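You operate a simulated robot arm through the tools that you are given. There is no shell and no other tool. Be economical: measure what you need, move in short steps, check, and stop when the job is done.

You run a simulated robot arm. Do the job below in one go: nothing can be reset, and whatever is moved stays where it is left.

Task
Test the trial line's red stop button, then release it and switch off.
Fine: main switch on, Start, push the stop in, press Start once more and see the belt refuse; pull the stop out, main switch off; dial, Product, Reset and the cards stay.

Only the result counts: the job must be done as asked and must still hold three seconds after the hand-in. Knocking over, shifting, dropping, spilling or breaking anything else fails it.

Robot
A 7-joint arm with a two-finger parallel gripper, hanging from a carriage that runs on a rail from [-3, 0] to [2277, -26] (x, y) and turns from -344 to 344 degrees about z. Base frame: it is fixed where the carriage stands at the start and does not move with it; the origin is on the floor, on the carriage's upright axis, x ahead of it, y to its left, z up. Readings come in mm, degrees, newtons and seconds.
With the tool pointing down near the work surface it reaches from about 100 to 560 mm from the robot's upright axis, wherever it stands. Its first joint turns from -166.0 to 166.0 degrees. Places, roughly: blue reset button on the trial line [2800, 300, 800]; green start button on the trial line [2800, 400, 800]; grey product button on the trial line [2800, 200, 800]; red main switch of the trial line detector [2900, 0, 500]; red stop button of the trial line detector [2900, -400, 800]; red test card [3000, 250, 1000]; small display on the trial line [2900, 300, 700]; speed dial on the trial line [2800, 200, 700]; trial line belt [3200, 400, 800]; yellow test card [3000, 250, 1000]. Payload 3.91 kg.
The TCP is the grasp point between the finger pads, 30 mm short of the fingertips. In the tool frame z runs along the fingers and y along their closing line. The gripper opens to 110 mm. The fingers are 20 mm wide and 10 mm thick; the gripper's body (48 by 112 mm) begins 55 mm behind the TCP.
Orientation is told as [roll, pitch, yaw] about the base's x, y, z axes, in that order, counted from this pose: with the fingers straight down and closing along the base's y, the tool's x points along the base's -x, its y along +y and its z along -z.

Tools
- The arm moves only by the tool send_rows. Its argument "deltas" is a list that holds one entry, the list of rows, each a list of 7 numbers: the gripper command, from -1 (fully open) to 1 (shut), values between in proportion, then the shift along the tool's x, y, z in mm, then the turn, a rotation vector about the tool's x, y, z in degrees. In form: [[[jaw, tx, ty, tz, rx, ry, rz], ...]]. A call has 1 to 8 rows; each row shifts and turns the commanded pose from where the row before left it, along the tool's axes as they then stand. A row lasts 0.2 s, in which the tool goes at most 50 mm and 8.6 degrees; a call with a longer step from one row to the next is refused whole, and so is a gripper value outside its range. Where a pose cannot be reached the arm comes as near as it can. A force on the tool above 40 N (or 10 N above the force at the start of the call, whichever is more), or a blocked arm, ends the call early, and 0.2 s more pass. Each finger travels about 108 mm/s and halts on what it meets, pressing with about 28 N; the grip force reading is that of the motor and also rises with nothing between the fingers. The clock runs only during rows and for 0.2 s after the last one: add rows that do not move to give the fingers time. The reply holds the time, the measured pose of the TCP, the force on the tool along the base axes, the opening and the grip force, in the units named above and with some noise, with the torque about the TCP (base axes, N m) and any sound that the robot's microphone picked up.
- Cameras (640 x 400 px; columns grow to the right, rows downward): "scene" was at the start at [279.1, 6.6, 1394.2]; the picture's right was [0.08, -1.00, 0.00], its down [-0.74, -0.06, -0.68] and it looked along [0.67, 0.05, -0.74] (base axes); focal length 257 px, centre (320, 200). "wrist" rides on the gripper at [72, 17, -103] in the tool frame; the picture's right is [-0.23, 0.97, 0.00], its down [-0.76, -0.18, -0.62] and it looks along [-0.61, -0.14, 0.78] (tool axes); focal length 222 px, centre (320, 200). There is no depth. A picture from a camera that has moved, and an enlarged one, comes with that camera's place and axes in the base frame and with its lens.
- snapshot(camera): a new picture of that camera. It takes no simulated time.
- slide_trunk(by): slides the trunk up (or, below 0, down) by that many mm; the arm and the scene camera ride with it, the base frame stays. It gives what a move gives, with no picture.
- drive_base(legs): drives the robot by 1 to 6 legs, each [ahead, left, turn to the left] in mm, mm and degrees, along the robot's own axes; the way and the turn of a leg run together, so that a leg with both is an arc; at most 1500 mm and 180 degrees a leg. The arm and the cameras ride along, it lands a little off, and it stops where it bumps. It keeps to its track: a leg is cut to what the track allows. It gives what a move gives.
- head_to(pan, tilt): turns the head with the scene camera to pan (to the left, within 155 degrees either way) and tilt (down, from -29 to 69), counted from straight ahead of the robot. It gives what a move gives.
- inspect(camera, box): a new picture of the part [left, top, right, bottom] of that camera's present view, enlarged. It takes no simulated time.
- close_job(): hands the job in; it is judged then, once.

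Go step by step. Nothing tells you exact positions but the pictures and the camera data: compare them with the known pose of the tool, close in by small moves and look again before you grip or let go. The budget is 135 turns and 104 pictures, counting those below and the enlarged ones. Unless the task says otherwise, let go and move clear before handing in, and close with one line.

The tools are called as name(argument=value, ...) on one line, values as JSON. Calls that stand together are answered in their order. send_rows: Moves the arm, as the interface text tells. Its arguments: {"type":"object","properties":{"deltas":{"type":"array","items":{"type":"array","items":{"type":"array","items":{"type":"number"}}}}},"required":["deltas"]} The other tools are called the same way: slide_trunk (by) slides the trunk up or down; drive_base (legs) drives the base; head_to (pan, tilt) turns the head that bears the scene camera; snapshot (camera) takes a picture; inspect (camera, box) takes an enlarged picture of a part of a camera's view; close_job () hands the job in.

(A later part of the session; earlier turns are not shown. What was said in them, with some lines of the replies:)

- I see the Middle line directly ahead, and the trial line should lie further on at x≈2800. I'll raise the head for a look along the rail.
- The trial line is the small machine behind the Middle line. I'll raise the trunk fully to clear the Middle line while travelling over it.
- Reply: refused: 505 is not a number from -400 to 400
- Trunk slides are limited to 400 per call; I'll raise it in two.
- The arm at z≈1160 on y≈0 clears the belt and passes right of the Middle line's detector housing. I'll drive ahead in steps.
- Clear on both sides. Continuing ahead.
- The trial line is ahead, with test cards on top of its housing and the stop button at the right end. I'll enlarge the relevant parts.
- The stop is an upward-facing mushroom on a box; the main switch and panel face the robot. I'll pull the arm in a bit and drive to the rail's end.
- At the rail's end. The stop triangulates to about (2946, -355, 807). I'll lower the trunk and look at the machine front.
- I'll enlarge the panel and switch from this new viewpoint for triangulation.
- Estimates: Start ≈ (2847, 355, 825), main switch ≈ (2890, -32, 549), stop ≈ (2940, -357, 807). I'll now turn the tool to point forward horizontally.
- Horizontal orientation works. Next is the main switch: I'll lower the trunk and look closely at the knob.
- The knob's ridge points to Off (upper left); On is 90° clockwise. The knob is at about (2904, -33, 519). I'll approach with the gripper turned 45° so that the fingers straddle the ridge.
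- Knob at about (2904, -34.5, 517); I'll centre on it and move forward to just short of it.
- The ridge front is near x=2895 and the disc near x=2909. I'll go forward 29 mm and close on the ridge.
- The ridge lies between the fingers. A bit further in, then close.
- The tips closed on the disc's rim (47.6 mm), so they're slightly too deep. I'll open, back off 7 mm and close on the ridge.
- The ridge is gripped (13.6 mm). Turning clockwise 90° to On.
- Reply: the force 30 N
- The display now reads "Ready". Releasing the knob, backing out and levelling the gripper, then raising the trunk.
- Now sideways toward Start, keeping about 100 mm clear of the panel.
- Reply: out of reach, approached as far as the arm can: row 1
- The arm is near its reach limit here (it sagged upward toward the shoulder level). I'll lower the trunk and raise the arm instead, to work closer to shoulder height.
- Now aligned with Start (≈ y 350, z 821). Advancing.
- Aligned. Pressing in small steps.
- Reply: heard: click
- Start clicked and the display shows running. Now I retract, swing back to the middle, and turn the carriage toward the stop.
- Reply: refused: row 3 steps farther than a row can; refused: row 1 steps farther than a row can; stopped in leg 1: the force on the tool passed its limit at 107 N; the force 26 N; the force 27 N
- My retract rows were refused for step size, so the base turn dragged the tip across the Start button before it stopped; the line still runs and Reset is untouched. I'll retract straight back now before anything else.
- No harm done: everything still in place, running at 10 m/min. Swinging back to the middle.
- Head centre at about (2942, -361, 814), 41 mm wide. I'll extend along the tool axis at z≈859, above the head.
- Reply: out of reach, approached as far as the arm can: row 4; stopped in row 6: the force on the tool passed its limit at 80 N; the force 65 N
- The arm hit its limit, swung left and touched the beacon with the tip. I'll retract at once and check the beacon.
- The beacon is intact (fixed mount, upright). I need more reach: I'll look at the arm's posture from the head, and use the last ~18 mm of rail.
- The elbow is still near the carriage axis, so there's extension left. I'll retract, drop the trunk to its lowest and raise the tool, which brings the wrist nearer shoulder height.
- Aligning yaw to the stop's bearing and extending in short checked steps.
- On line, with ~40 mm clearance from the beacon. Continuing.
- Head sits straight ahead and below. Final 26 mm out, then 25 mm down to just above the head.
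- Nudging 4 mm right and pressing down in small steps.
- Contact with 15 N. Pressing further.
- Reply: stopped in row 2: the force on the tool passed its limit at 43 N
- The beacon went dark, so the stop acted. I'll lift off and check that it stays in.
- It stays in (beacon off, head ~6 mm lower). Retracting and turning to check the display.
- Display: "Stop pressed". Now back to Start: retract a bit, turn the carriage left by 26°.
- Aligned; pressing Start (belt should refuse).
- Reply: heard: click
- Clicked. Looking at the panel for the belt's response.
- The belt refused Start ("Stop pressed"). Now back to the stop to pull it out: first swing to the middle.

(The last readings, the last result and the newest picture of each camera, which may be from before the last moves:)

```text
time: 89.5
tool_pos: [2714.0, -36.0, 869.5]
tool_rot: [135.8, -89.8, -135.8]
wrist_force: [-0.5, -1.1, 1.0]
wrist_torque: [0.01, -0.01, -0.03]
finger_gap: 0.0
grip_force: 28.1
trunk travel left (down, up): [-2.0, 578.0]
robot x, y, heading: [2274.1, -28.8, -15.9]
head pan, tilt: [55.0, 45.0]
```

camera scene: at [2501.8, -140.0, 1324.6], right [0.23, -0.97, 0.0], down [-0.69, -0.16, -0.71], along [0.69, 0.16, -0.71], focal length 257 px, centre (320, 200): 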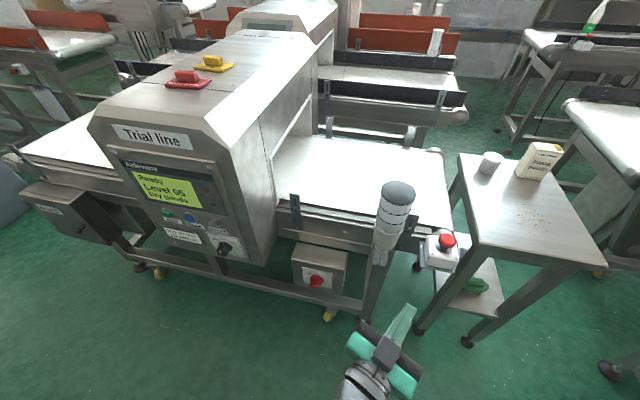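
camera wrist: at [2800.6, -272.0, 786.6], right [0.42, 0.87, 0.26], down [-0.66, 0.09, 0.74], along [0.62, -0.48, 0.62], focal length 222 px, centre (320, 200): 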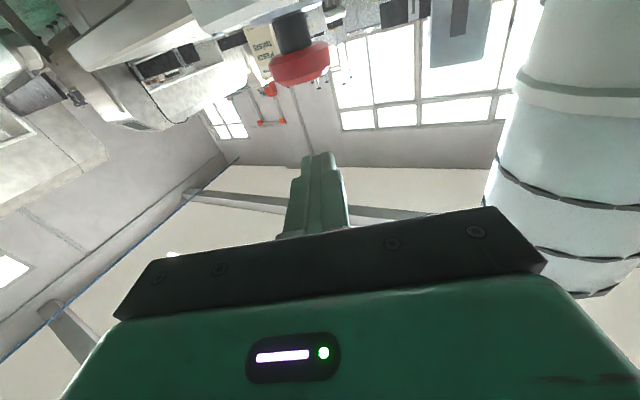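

send_rows(deltas=[[[0, 0, 0, -40, 0, 0, 0], [0, 0, 0, 0, 0, 7.5, 0], [0, 0, 0, 0, 0, 7.5, 0], [-0.3, 0, 0, 0, 0, 0, 0]]])

drive_base(legs=[[0, 0, -25.8]])

head_to(pan=15, tilt=58)

snapshot(camera="scene")

snapshot(camera="wrist")

```text
time: 90.5
tool_pos: [2686.0, -34.8, 858.1]
tool_rot: [0.8, -75.2, -1.0]
wrist_force: [-0.5, 0.1, 0.6]
wrist_torque: [-0.02, -0.01, 0.01]
finger_gap: 71.6
grip_force: 0.0
out of reach, approached as far as the arm can: row 2, 3
trunk travel left (down, up): [-2.0, 578.0]
robot x, y, heading: [2271.9, -26.0, -16.0]
head pan, tilt: [55.0, 45.0]
```

```text
time: 92.2
tool_pos: [2639.7, -215.7, 858.4]
tool_rot: [0.5, -75.2, -26.7]
wrist_force: [-0.3, -0.4, -0.8]
wrist_torque: [-0.02, 0.01, 0.01]
finger_gap: 71.2
grip_force: 0.1
trunk travel left (down, up): [-2.0, 578.0]
robot x, y, heading: [2275.7, -25.5, -42.2]
head pan, tilt: [55.0, 45.0]
```

```text
time: 93.3
tool_pos: [2639.4, -215.7, 857.9]
tool_rot: [0.6, -75.2, -26.6]
wrist_force: [1.0, -0.2, -0.8]
wrist_torque: [-0.02, 0.01, -0.03]
finger_gap: 71.3
grip_force: 0.0
trunk travel left (down, up): [-2.0, 578.0]
robot x, y, heading: [2272.5, -26.1, -42.1]
head pan, tilt: [15.0, 58.0]
```

```text
32 pictures are left
camera scene: at [2483.6, -190.3, 1307.6], right [-0.45, -0.89, 0.0], down [-0.76, 0.38, -0.53], along [0.47, -0.24, -0.85], focal length 257 px, centre (320, 200)
```

scene: 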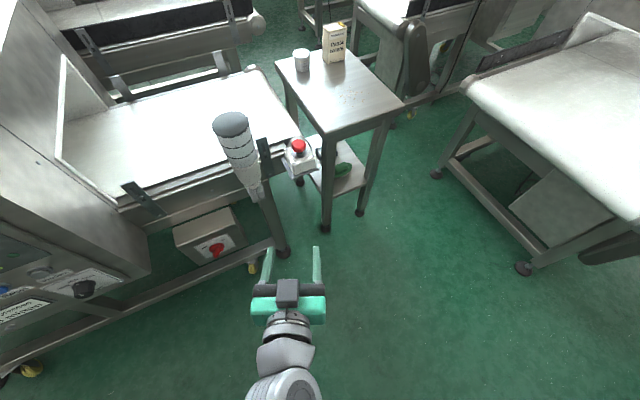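

```text
31 pictures are left
camera wrist: at [2542.2, -148.0, 812.7], right [0.48, 0.85, 0.22], down [-0.45, 0.02, 0.89], along [0.76, -0.53, 0.39], focal length 222 px, centre (320, 200)
```

wrist: 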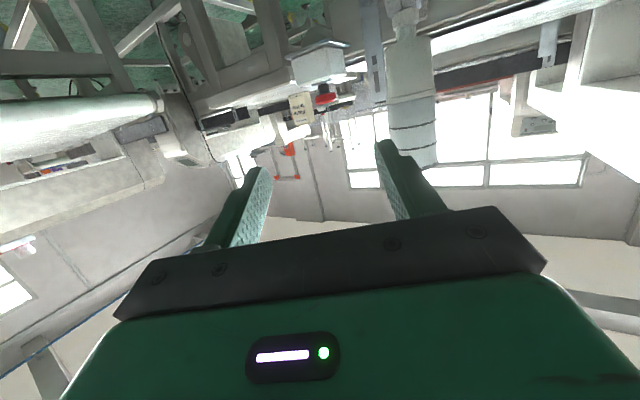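

Open jaws, 15° nose-down, pointing at the stop. Extending horizontally at z≈858 in checked stages.

send_rows(deltas=[[[-0.3, -10.2, 1.3, 38.7, 0, 0, 0], [-0.3, -10.2, 1.3, 38.7, 0, 0, 0], [-0.3, -10.2, 1.3, 38.7, 0, 0, 0], [-0.3, -10.2, 1.3, 38.7, 0, 0, 0], [-0.3, 0, 0, 0, 0, 0, 0]]])

```text
time: 94.5
tool_pos: [2777.2, -275.2, 833.7]
tool_rot: [0.7, -75.9, -26.6]
wrist_force: [-0.6, -0.3, -0.1]
wrist_torque: [-0.01, -0.01, -0.01]
finger_gap: 71.6
grip_force: 0.0
out of reach, approached as far as the arm can: row 3, 4
trunk travel left (down, up): [-2.0, 578.0]
robot x, y, heading: [2271.7, -27.2, -41.8]
head pan, tilt: [15.0, 58.0]
```

The wrist is too high relative to the shoulder; raising the trunk by 70 mm gives it room.

slide_trunk(by=70)

send_rows(deltas=[[[-0.3, 0, 0, 0, 0, 0, 0], [-0.3, 0, 0, 0, 0, 0, 0]]])

```text
time: 95.6
tool_pos: [2776.7, -275.0, 903.6]
tool_rot: [0.6, -75.9, -26.5]
wrist_force: [0.1, -0.7, 1.0]
wrist_torque: [0.03, -0.04, -0.03]
finger_gap: 71.6
grip_force: 0.0
trunk travel left (down, up): [-72.0, 508.0]
robot x, y, heading: [2270.7, -27.2, -42.0]
head pan, tilt: [15.0, 58.0]
```

```text
time: 96.2
tool_pos: [2777.6, -274.9, 903.8]
tool_rot: [0.7, -76.0, -26.6]
wrist_force: [0.5, 0.1, 0.3]
wrist_torque: [0.0, 0.01, -0.01]
finger_gap: 71.5
grip_force: 0.0
trunk travel left (down, up): [-72.0, 508.0]
robot x, y, heading: [2275.2, -23.8, -42.0]
head pan, tilt: [15.0, 58.0]
```

send_rows(deltas=[[[-0.3, 0, -1, 40, 0, 0, 0], [-0.3, 0, -1, 40, 0, 0, 0], [-0.3, 0, -1, 40, 0, 0, 0], [-0.3, 0, 0, 0, 0, 0, 0]]])

snapshot(camera="wrist")

snapshot(camera="scene")

```text
time: 97.2
tool_pos: [2880.6, -329.8, 872.3]
tool_rot: [0.7, -76.3, -26.7]
wrist_force: [0.4, -0.4, 0.3]
wrist_torque: [0.01, 0.01, 0.02]
finger_gap: 71.6
grip_force: 0.1
trunk travel left (down, up): [-72.0, 508.0]
robot x, y, heading: [2271.7, -25.1, -42.0]
head pan, tilt: [15.0, 58.0]
```

```text
30 pictures are left
camera wrist: at [2784.5, -263.0, 824.5], right [0.48, 0.85, 0.22], down [-0.46, 0.03, 0.89], along [0.75, -0.52, 0.41], focal length 222 px, centre (320, 200)
```

wrist: 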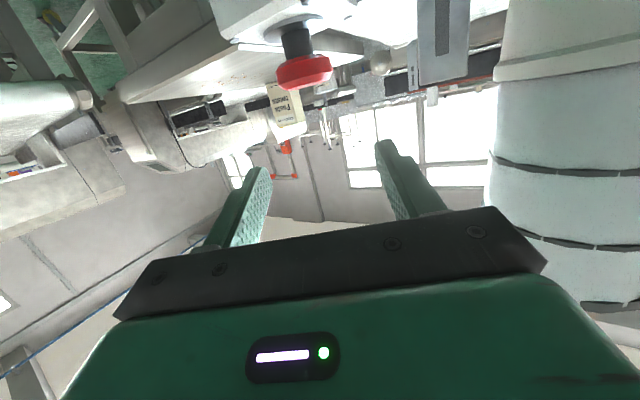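

```text
29 pictures are left
camera scene: at [2483.5, -190.4, 1377.5], right [-0.45, -0.89, 0.0], down [-0.76, 0.38, -0.53], along [0.47, -0.24, -0.85], focal length 257 px, centre (320, 200)
```

scene: 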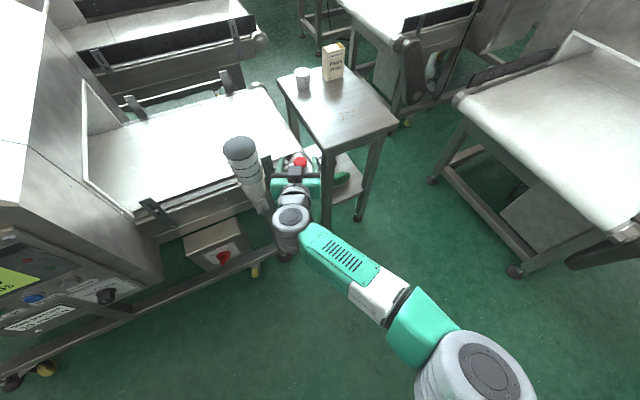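

Lined up. Last 58 mm out while lowering to z≈852.

send_rows(deltas=[[[-0.3, 2.8, 0, 30.5, 0, 0, 0], [-0.3, 2.9, 0, 30.5, 0, 0, 0], [-0.3, 0, 0, 0, 0, 0, 0]]])

inspect(camera="wrist", box=[180, 0, 500, 200])

inspect(camera="scene", box=[220, 120, 360, 220])

```text
time: 98.0
tool_pos: [2933.4, -353.1, 854.6]
tool_rot: [0.6, -75.9, -26.6]
wrist_force: [0.6, -0.7, 0.1]
wrist_torque: [0.01, 0.0, 0.01]
finger_gap: 71.6
grip_force: 0.0
trunk travel left (down, up): [-72.0, 508.0]
robot x, y, heading: [2274.7, -28.4, -42.0]
head pan, tilt: [15.0, 58.0]
```

```text
2.00 times, centred on (340, 100) of wrist
camera zoom: at [2836.2, -287.0, 806.7], right [0.48, 0.85, 0.22], down [-0.45, 0.02, 0.89], along [0.75, -0.53, 0.4], focal length 444 px, centre (280, 400)
```

zoom: 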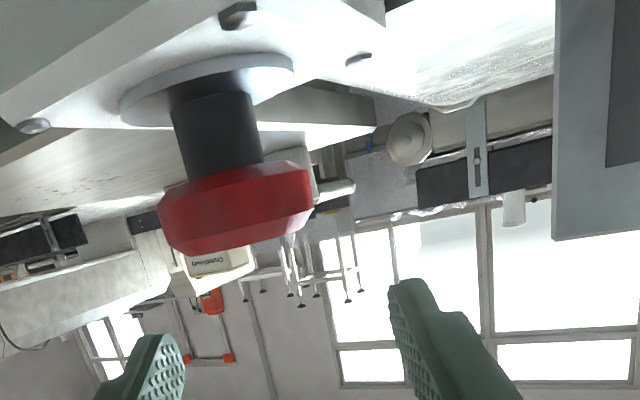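

```text
4.00 times, centred on (290, 170) of scene
camera zoom: at [2483.5, -190.4, 1377.5], right [-0.45, -0.89, 0.0], down [-0.76, 0.38, -0.53], along [0.47, -0.24, -0.85], focal length 1027 px, centre (440, 320)
```

zoom: 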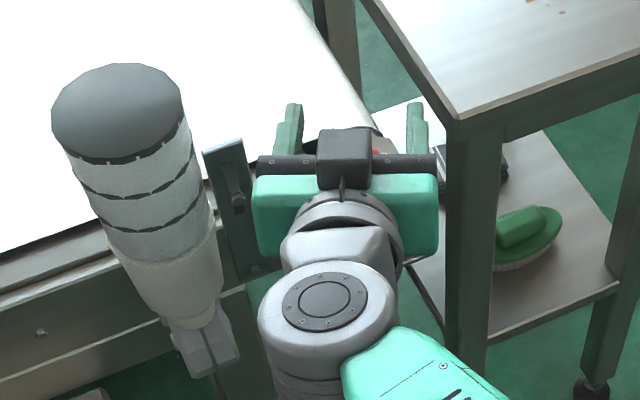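

The head is centred between the fingers (2.5 mm off), table is well below and beyond. Descending around the head.

send_rows(deltas=[[[-0.3, 14.2, -2.5, 3.5, 0, 0, 0], [-0.3, 14.2, 0, 3.5, 0, 0, 0], [-0.3, 14.2, 0, 3.5, 0, 0, 0], [-0.3, 0, 0, 0, 0, 0, 0]]])

inspect(camera="wrist", box=[180, 0, 500, 200])

```text
time: 99.0
tool_pos: [2931.6, -354.8, 810.8]
tool_rot: [0.7, -75.9, -26.5]
wrist_force: [-1.1, 0.6, -1.0]
wrist_torque: [-0.04, 0.01, 0.01]
finger_gap: 71.6
grip_force: 0.1
trunk travel left (down, up): [-72.0, 508.0]
robot x, y, heading: [2273.0, -24.6, -42.1]
head pan, tilt: [15.0, 58.0]
```

```text
2.00 times, centred on (340, 100) of wrist
camera zoom: at [2834.4, -288.3, 762.9], right [0.48, 0.85, 0.22], down [-0.45, 0.02, 0.89], along [0.75, -0.53, 0.4], focal length 444 px, centre (280, 400)
```

zoom: 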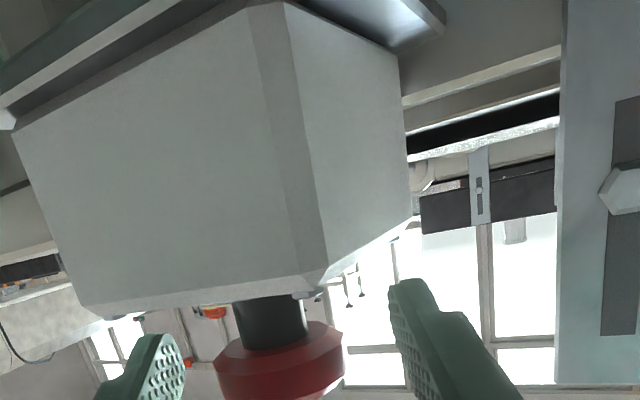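

The head is between the pads. Closing on it.

send_rows(deltas=[[[0, 0, 0, 0, 0, 0, 0], [0.3, 0, 0, 0, 0, 0, 0], [0.6, 0, 0, 0, 0, 0, 0], [1, 0, 0, 0, 0, 0, 0], [1, 0, 0, 0, 0, 0, 0]]])

inspect(camera="wrist", box=[180, 50, 500, 250])

```text
time: 100.2
tool_pos: [2931.3, -356.1, 809.1]
tool_rot: [0.6, -75.9, -26.6]
wrist_force: [0.8, 1.5, -0.4]
wrist_torque: [-0.07, 0.12, -0.03]
finger_gap: 38.9
grip_force: 45.4
trunk travel left (down, up): [-72.0, 508.0]
robot x, y, heading: [2274.4, -27.5, -42.0]
head pan, tilt: [15.0, 58.0]
```

```text
2.00 times, centred on (340, 150) of wrist
camera zoom: at [2834.6, -288.1, 763.1], right [0.48, 0.85, 0.22], down [-0.45, 0.02, 0.89], along [0.75, -0.53, 0.4], focal length 444 px, centre (280, 300)
```

zoom: 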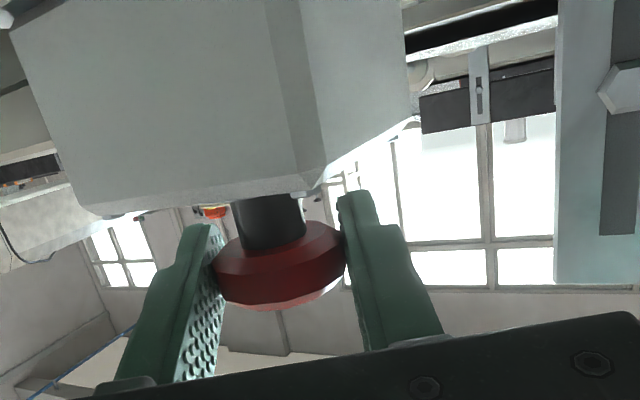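

Gripped at 38.9 mm. Pulling straight up in small steps.

send_rows(deltas=[[[1, -3, 0, -0.7, 0, 0, 0], [1, -3, 0, -0.7, 0, 0, 0], [1, -3, 0, -0.7, 0, 0, 0], [1, 0, 0, 0, 0, 0, 0]]])

inspect(camera="wrist", box=[180, 50, 500, 250])

```text
time: 101.2
tool_pos: [2932.7, -357.0, 816.9]
tool_rot: [0.8, -75.7, -26.8]
wrist_force: [12.9, -1.7, -25.8]
wrist_torque: [0.16, 0.76, 0.02]
finger_gap: 38.8
grip_force: 45.3
trunk travel left (down, up): [-72.0, 508.0]
robot x, y, heading: [2273.7, -26.4, -41.9]
head pan, tilt: [15.0, 58.0]
```

```text
2.00 times, centred on (340, 150) of wrist
camera zoom: at [2834.4, -288.0, 770.9], right [0.48, 0.85, 0.22], down [-0.45, 0.02, 0.89], along [0.75, -0.53, 0.39], focal length 444 px, centre (280, 300)
```

zoom: 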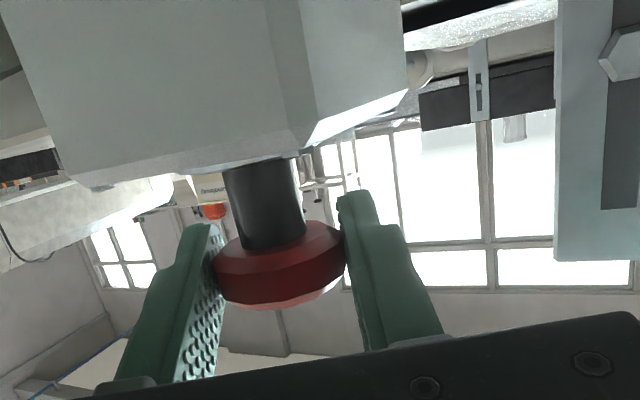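

The head came up ~8 mm and now resists (end of travel). Checking the panel before letting go.

head_to(pan=57, tilt=45)

inspect(camera="scene", box=[100, 140, 280, 270])

```text
time: 102.2
tool_pos: [2930.8, -355.4, 818.1]
tool_rot: [0.7, -75.8, -26.8]
wrist_force: [13.3, -0.9, -30.1]
wrist_torque: [0.03, 0.33, -0.08]
finger_gap: 38.8
grip_force: 45.2
trunk travel left (down, up): [-72.0, 508.0]
robot x, y, heading: [2274.2, -27.9, -41.8]
head pan, tilt: [57.0, 45.0]
```

```text
3.08 times, centred on (190, 205) of scene
camera zoom: at [2500.6, -137.3, 1394.4], right [0.26, -0.97, 0.0], down [-0.68, -0.18, -0.71], along [0.68, 0.18, -0.71], focal length 790 px, centre (720, 185)
```

zoom: 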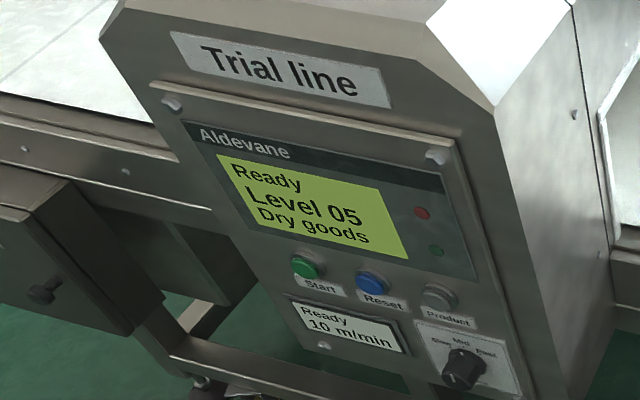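

Display "Ready" – the stop is released. Opening, lifting clear and backing out.

send_rows(deltas=[[[1, 1.5, 0, 0.3, 0, 0, 0], [0.3, 0, 0, 0, 0, 0, 0], [-0.3, 0, 0, 0, 0, 0, 0], [-0.3, 0, 0, 0, 0, 0, 0]]])

send_rows(deltas=[[[-0.3, -15, 0, -3.7, 0, 0, 0], [-0.3, -15, 0, -3.7, 0, 0, 0], [-0.3, -15, 0, -3.7, 0, 0, 0], [-0.3, 0, 0, -30, 0, 0, 0], [-0.3, 0, 0, -40, 0, 0, 0], [-0.3, 5, 0, -40, 0, 0, 0], [0, 5, 0, -40, 0, 0, 0], [0, 0, 0, 0, 0, 0, 0]]])

snapshot(camera="scene")

```text
time: 103.2
tool_pos: [2930.9, -357.3, 817.8]
tool_rot: [0.5, -75.9, -26.6]
wrist_force: [0.8, -0.3, 0.7]
wrist_torque: [-0.04, 0.01, -0.03]
finger_gap: 71.5
grip_force: 0.0
trunk travel left (down, up): [-72.0, 508.0]
robot x, y, heading: [2273.6, -26.5, -41.9]
head pan, tilt: [57.0, 45.0]
```

```text
time: 105.0
tool_pos: [2796.5, -290.6, 886.8]
tool_rot: [0.7, -75.8, -26.7]
wrist_force: [0.2, 0.5, 0.4]
wrist_torque: [-0.03, -0.04, 0.01]
finger_gap: 54.8
grip_force: 0.1
out of reach, approached as far as the arm can: row 5
trunk travel left (down, up): [-72.0, 508.0]
robot x, y, heading: [2282.1, -26.7, -42.0]
head pan, tilt: [57.0, 45.0]
```

```text
22 pictures are left
camera scene: at [2500.8, -138.0, 1394.7], right [0.26, -0.97, 0.0], down [-0.68, -0.18, -0.71], along [0.68, 0.18, -0.71], focal length 257 px, centre (320, 200)
```

scene: 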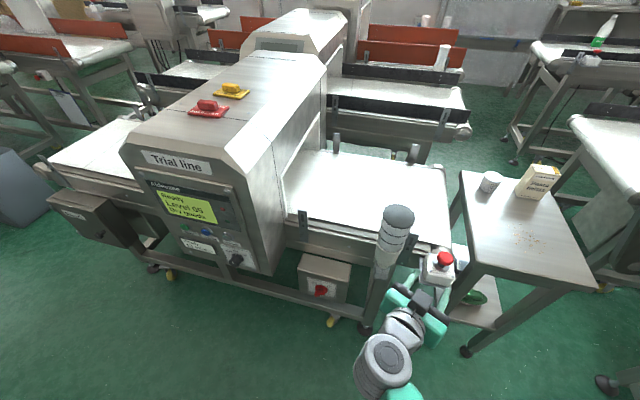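

Clear of the stop. Retracting further, then turning back to the middle for the main switch.

send_rows(deltas=[[[0, 19, 0, -36, 0, 0, 0], [0, 19, 0, -36, 0, 0, 0], [0, 19, 0, -36, 0, 0, 0], [0, 0, 0, 0, 0, -7, 0], [0, 0, 0, 0, 0, -7.1, 0], [0, 0, 0, 0, 0, 0, 0]]])

drive_base(legs=[[0, 0, 26]])

slide_trunk(by=-70)

```text
time: 106.5
tool_pos: [2690.7, -239.0, 860.3]
tool_rot: [104.9, -89.9, -130.9]
wrist_force: [0.5, 0.9, 0.1]
wrist_torque: [0.02, 0.0, 0.0]
finger_gap: 55.1
grip_force: 0.1
trunk travel left (down, up): [-72.0, 508.0]
robot x, y, heading: [2276.0, -22.9, -42.1]
head pan, tilt: [57.0, 45.0]
```

```text
time: 108.2
tool_pos: [2742.4, -34.1, 858.0]
tool_rot: [82.2, -89.9, -82.5]
wrist_force: [-0.4, 0.3, 0.3]
wrist_torque: [0.0, 0.0, 0.03]
finger_gap: 55.0
grip_force: 0.0
trunk travel left (down, up): [-72.0, 508.0]
robot x, y, heading: [2273.5, -25.7, -16.1]
head pan, tilt: [57.0, 45.0]
```

```text
time: 109.2
tool_pos: [2742.0, -35.3, 789.2]
tool_rot: [83.2, -89.9, -83.5]
wrist_force: [0.1, 0.2, 0.1]
wrist_torque: [-0.02, 0.03, 0.01]
finger_gap: 54.7
grip_force: 0.0
trunk travel left (down, up): [-2.0, 578.0]
robot x, y, heading: [2274.2, -25.0, -15.9]
head pan, tilt: [57.0, 45.0]
```

send_rows(deltas=[[[0, 45, 0, 0, 0, 0, 0], [0, 45, 0, 0, 0, 0, 0], [0, 45, 0, 0, 0, 0, 0], [0, 45, 0, 0, 0, 0, 0], [0, 45, 0, 0, 0, 0, 0], [0, 47, 0, 0, 0, 0, 0], [0, 0, 0, 0, 0, 0, 0]]])

send_rows(deltas=[[[0, 0, 0, 15, 0, 0, 8], [0, 0, 0, 15, 0, 0, 8], [0, 0, 0, 15, 0, 0, 8], [0, 0, 0, 0, 0, 0, 8], [0, 0, 0, 0, 0, 0, 8], [0, 0, 0, 0, 0, 0, 4.5], [0, 0, 0, 0, 0, 0, 0]]])

snapshot(camera="wrist")

```text
time: 110.8
tool_pos: [2743.0, -33.1, 515.9]
tool_rot: [76.8, -89.8, -77.0]
wrist_force: [-0.7, -0.6, 0.0]
wrist_torque: [0.02, -0.01, 0.01]
finger_gap: 55.0
grip_force: 0.2
trunk travel left (down, up): [-2.0, 578.0]
robot x, y, heading: [2273.3, -30.1, -16.4]
head pan, tilt: [57.0, 45.0]
```

```text
time: 112.4
tool_pos: [2786.8, -35.3, 518.5]
tool_rot: [90.0, -45.3, -90.1]
wrist_force: [-0.1, -0.4, -0.3]
wrist_torque: [0.02, -0.01, 0.02]
finger_gap: 55.1
grip_force: 0.0
trunk travel left (down, up): [-2.0, 578.0]
robot x, y, heading: [2276.2, -28.0, -16.2]
head pan, tilt: [57.0, 45.0]
```

```text
21 pictures are left
camera wrist: at [2685.4, 28.5, 475.6], right [0.0, 0.53, 0.85], down [-0.63, -0.66, 0.42], along [0.78, -0.53, 0.33], focal length 222 px, centre (320, 200)
```

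wrist: 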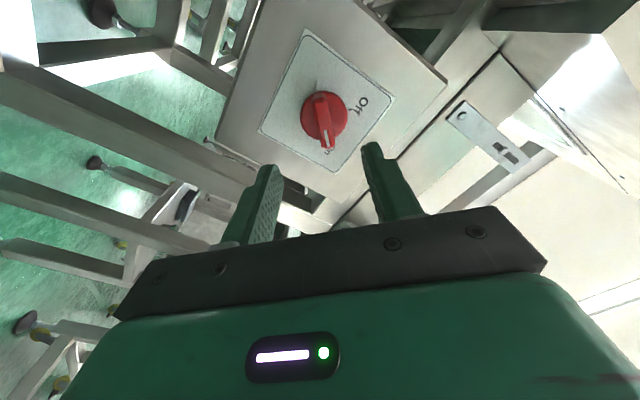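

Knob in On position straight ahead. Approaching to the same grip depth as before (TCP x≈2872).

send_rows(deltas=[[[0, 2, 0, 30, 0, 0, 0], [0, 0, 0, 25, 0, 0, 0], [0, 0, 0, 15, 0, 0, 0], [0, 0, 0, 15, 0, 0, 0], [0, 0, 0, 0, 0, 0, 0]]])

inspect(camera="wrist", box=[200, 70, 440, 220])

```text
time: 113.6
tool_pos: [2872.1, -34.5, 517.0]
tool_rot: [89.9, -45.4, -90.0]
wrist_force: [-0.7, 1.1, 0.4]
wrist_torque: [0.0, 0.0, 0.03]
finger_gap: 55.0
grip_force: 0.0
trunk travel left (down, up): [-2.0, 578.0]
robot x, y, heading: [2273.4, -30.4, -15.9]
head pan, tilt: [57.0, 45.0]
```

```text
2.67 times, centred on (320, 145) of wrist
camera zoom: at [2769.7, 29.3, 475.3], right [0.0, 0.53, 0.85], down [-0.62, -0.66, 0.42], along [0.78, -0.53, 0.33], focal length 592 px, centre (320, 347)
```

zoom: 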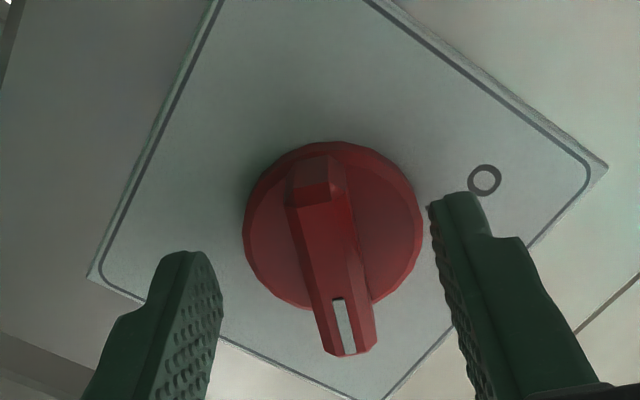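

Good alignment; closing on the ridge.

send_rows(deltas=[[[0.4, 0, 1, 1, 0, 0, 0], [0.8, 0, 0, 0, 0, 0, 0], [1, 0, 0, 0, 0, 0, 0], [1, 0, 0, 0, 0, 0, 0], [1, 0, 0, 0, 0, 0, 0]]])

```text
time: 114.8
tool_pos: [2874.5, -31.9, 518.7]
tool_rot: [90.2, -45.3, -90.2]
wrist_force: [-5.7, 4.0, 16.7]
wrist_torque: [-0.05, 0.16, -0.42]
finger_gap: 14.0
grip_force: 45.1
trunk travel left (down, up): [-2.0, 578.0]
robot x, y, heading: [2275.9, -25.1, -16.3]
head pan, tilt: [57.0, 45.0]
```

Gripped (14 mm). Turning 90° counter-clockwise to Off.

send_rows(deltas=[[[1, 0, 1, 0, 0, 0, -8], [1, 0, 0, 0, 0, 0, -8], [1, 0, 0, 0, 0, 0, -8], [1, 0, 0, 0, 0, 0, -8], [1, 0, 0, 0, 0, 0, -8], [1, 0, 0, 0, 0, 0, -8]]])

send_rows(deltas=[[[1, 0, 0, 0, 0, 0, -8], [1, 0, 0, 0, 0, 0, -8], [1, 0, 0, 0, 0, 0, -8], [1, 0, 0, 0, 0, 0, -8], [1, 0, 0, 0, 0, 0, -8], [1, 0, 0, 0, 0, 0, -3]]])

head_to(pan=40, tilt=50)

snapshot(camera="scene")

```text
time: 116.2
tool_pos: [2874.2, -32.8, 516.8]
tool_rot: [-90.2, -86.5, 89.9]
wrist_force: [-3.2, -1.9, 15.3]
wrist_torque: [0.01, 0.68, -0.9]
finger_gap: 13.9
grip_force: 45.5
trunk travel left (down, up): [-2.0, 578.0]
robot x, y, heading: [2275.6, -25.2, -16.0]
head pan, tilt: [57.0, 45.0]
```

```text
time: 117.6
tool_pos: [2874.0, -34.3, 518.6]
tool_rot: [-90.2, -43.5, 90.0]
wrist_force: [-4.3, -6.5, 19.4]
wrist_torque: [1.0, -0.62, -0.64]
finger_gap: 13.7
grip_force: 45.0
trunk travel left (down, up): [-2.0, 578.0]
robot x, y, heading: [2275.6, -26.3, -16.3]
head pan, tilt: [57.0, 45.0]
```

```text
time: 118.4
tool_pos: [2874.1, -34.8, 518.5]
tool_rot: [-90.1, -43.6, 90.0]
wrist_force: [-4.4, -7.1, 23.1]
wrist_torque: [0.89, -0.6, -0.66]
finger_gap: 14.1
grip_force: 45.0
trunk travel left (down, up): [-2.0, 578.0]
robot x, y, heading: [2275.1, -28.0, -16.4]
head pan, tilt: [40.0, 50.0]
```

```text
19 pictures are left
camera scene: at [2536.4, -50.8, 1318.0], right [0.41, -0.91, 0.0], down [-0.7, -0.31, -0.64], along [0.59, 0.26, -0.77], focal length 257 px, centre (320, 200)
```

scene: 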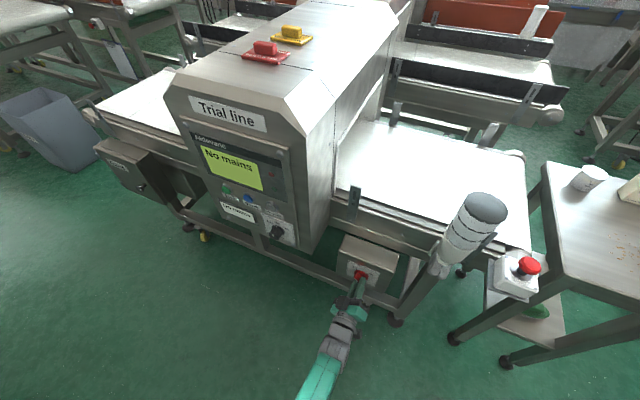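

"No mains" is shown, so the switch is off. Releasing and backing out straight.

send_rows(deltas=[[[0.5, 0, 0, 0, 0, 0, 0], [0, 0, 0, 0, 0, 0, 0], [0, 0, 0, -10, 0, 0, 0], [0, 0, 0, -30, 0, 0, 0], [0, 0, 0, -40, 0, 0, 0], [0, 0, 0, -40, 0, 0, 0], [0, 0, 0, 0, 0, 0, 0]]])

inspect(camera="scene", box=[160, 70, 420, 300])

inspect(camera="wrist", box=[200, 50, 440, 200])

inspect(camera="scene", box=[420, 170, 580, 310])

```text
time: 120.0
tool_pos: [2754.9, -32.2, 520.4]
tool_rot: [-90.1, -43.6, 89.8]
wrist_force: [0.2, -0.6, 1.1]
wrist_torque: [0.01, -0.01, 0.01]
finger_gap: 55.0
grip_force: 0.1
trunk travel left (down, up): [-2.0, 578.0]
robot x, y, heading: [2274.7, -24.4, -16.1]
head pan, tilt: [40.0, 50.0]
```

```text
1.74 times, centred on (290, 185) of scene
camera zoom: at [2536.7, -49.6, 1317.9], right [0.41, -0.91, 0.0], down [-0.7, -0.31, -0.64], along [0.59, 0.26, -0.77], focal length 446 px, centre (372, 226)
```

zoom: 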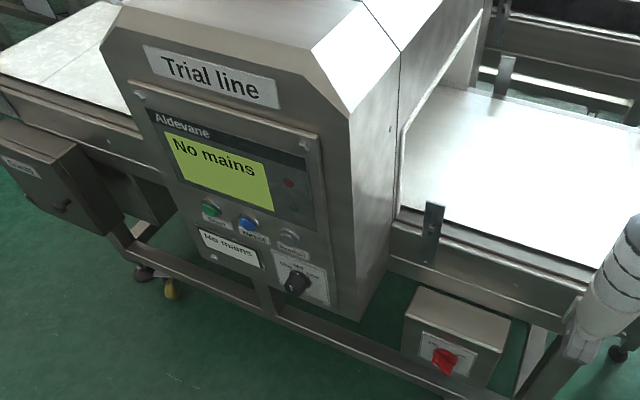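

```text
2.67 times, centred on (320, 125) of wrist
camera zoom: at [2652.4, -72.8, 455.7], right [0.0, 0.84, -0.55], down [-0.62, 0.43, 0.65], along [0.78, 0.34, 0.52], focal length 592 px, centre (320, 400)
```

zoom: 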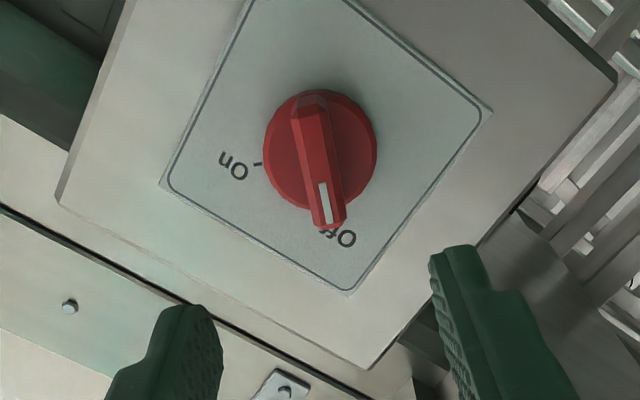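

```text
2.86 times, centred on (500, 240) of scene
camera zoom: at [2536.7, -49.6, 1317.9], right [0.41, -0.91, 0.0], down [-0.7, -0.31, -0.64], along [0.59, 0.26, -0.77], focal length 733 px, centre (-194, 86)
```

zoom: 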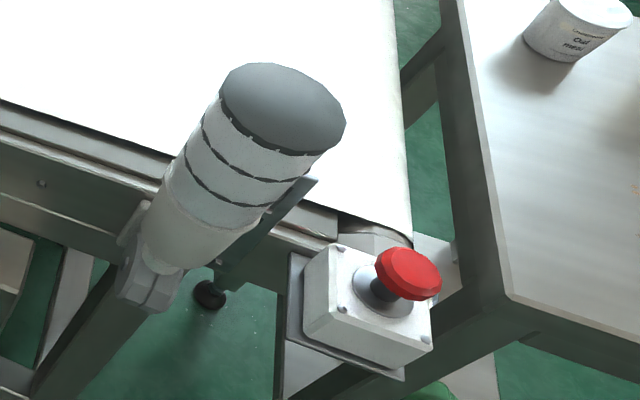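

All is as asked: the switch is on Off ("No mains"), the stop stands out, the dial and cards are unmoved, and the arm is clear. Handing in.

close_job()

```text
The job is handed in.
```

The stop button test is done: with the stop pushed in, the belt refused Start and the small display kept showing "Stop pressed". I then pulled the stop out, the display went back to "Ready", and I switched the main switch off ("No mains"); dial, Product, Reset and the cards were not touched. Twice the arm touched something it shouldn't have: the fingertip was dragged off Start towards Reset (107 N) after the first press, and it bumped the beacon (80 N). Neither showed any damage.
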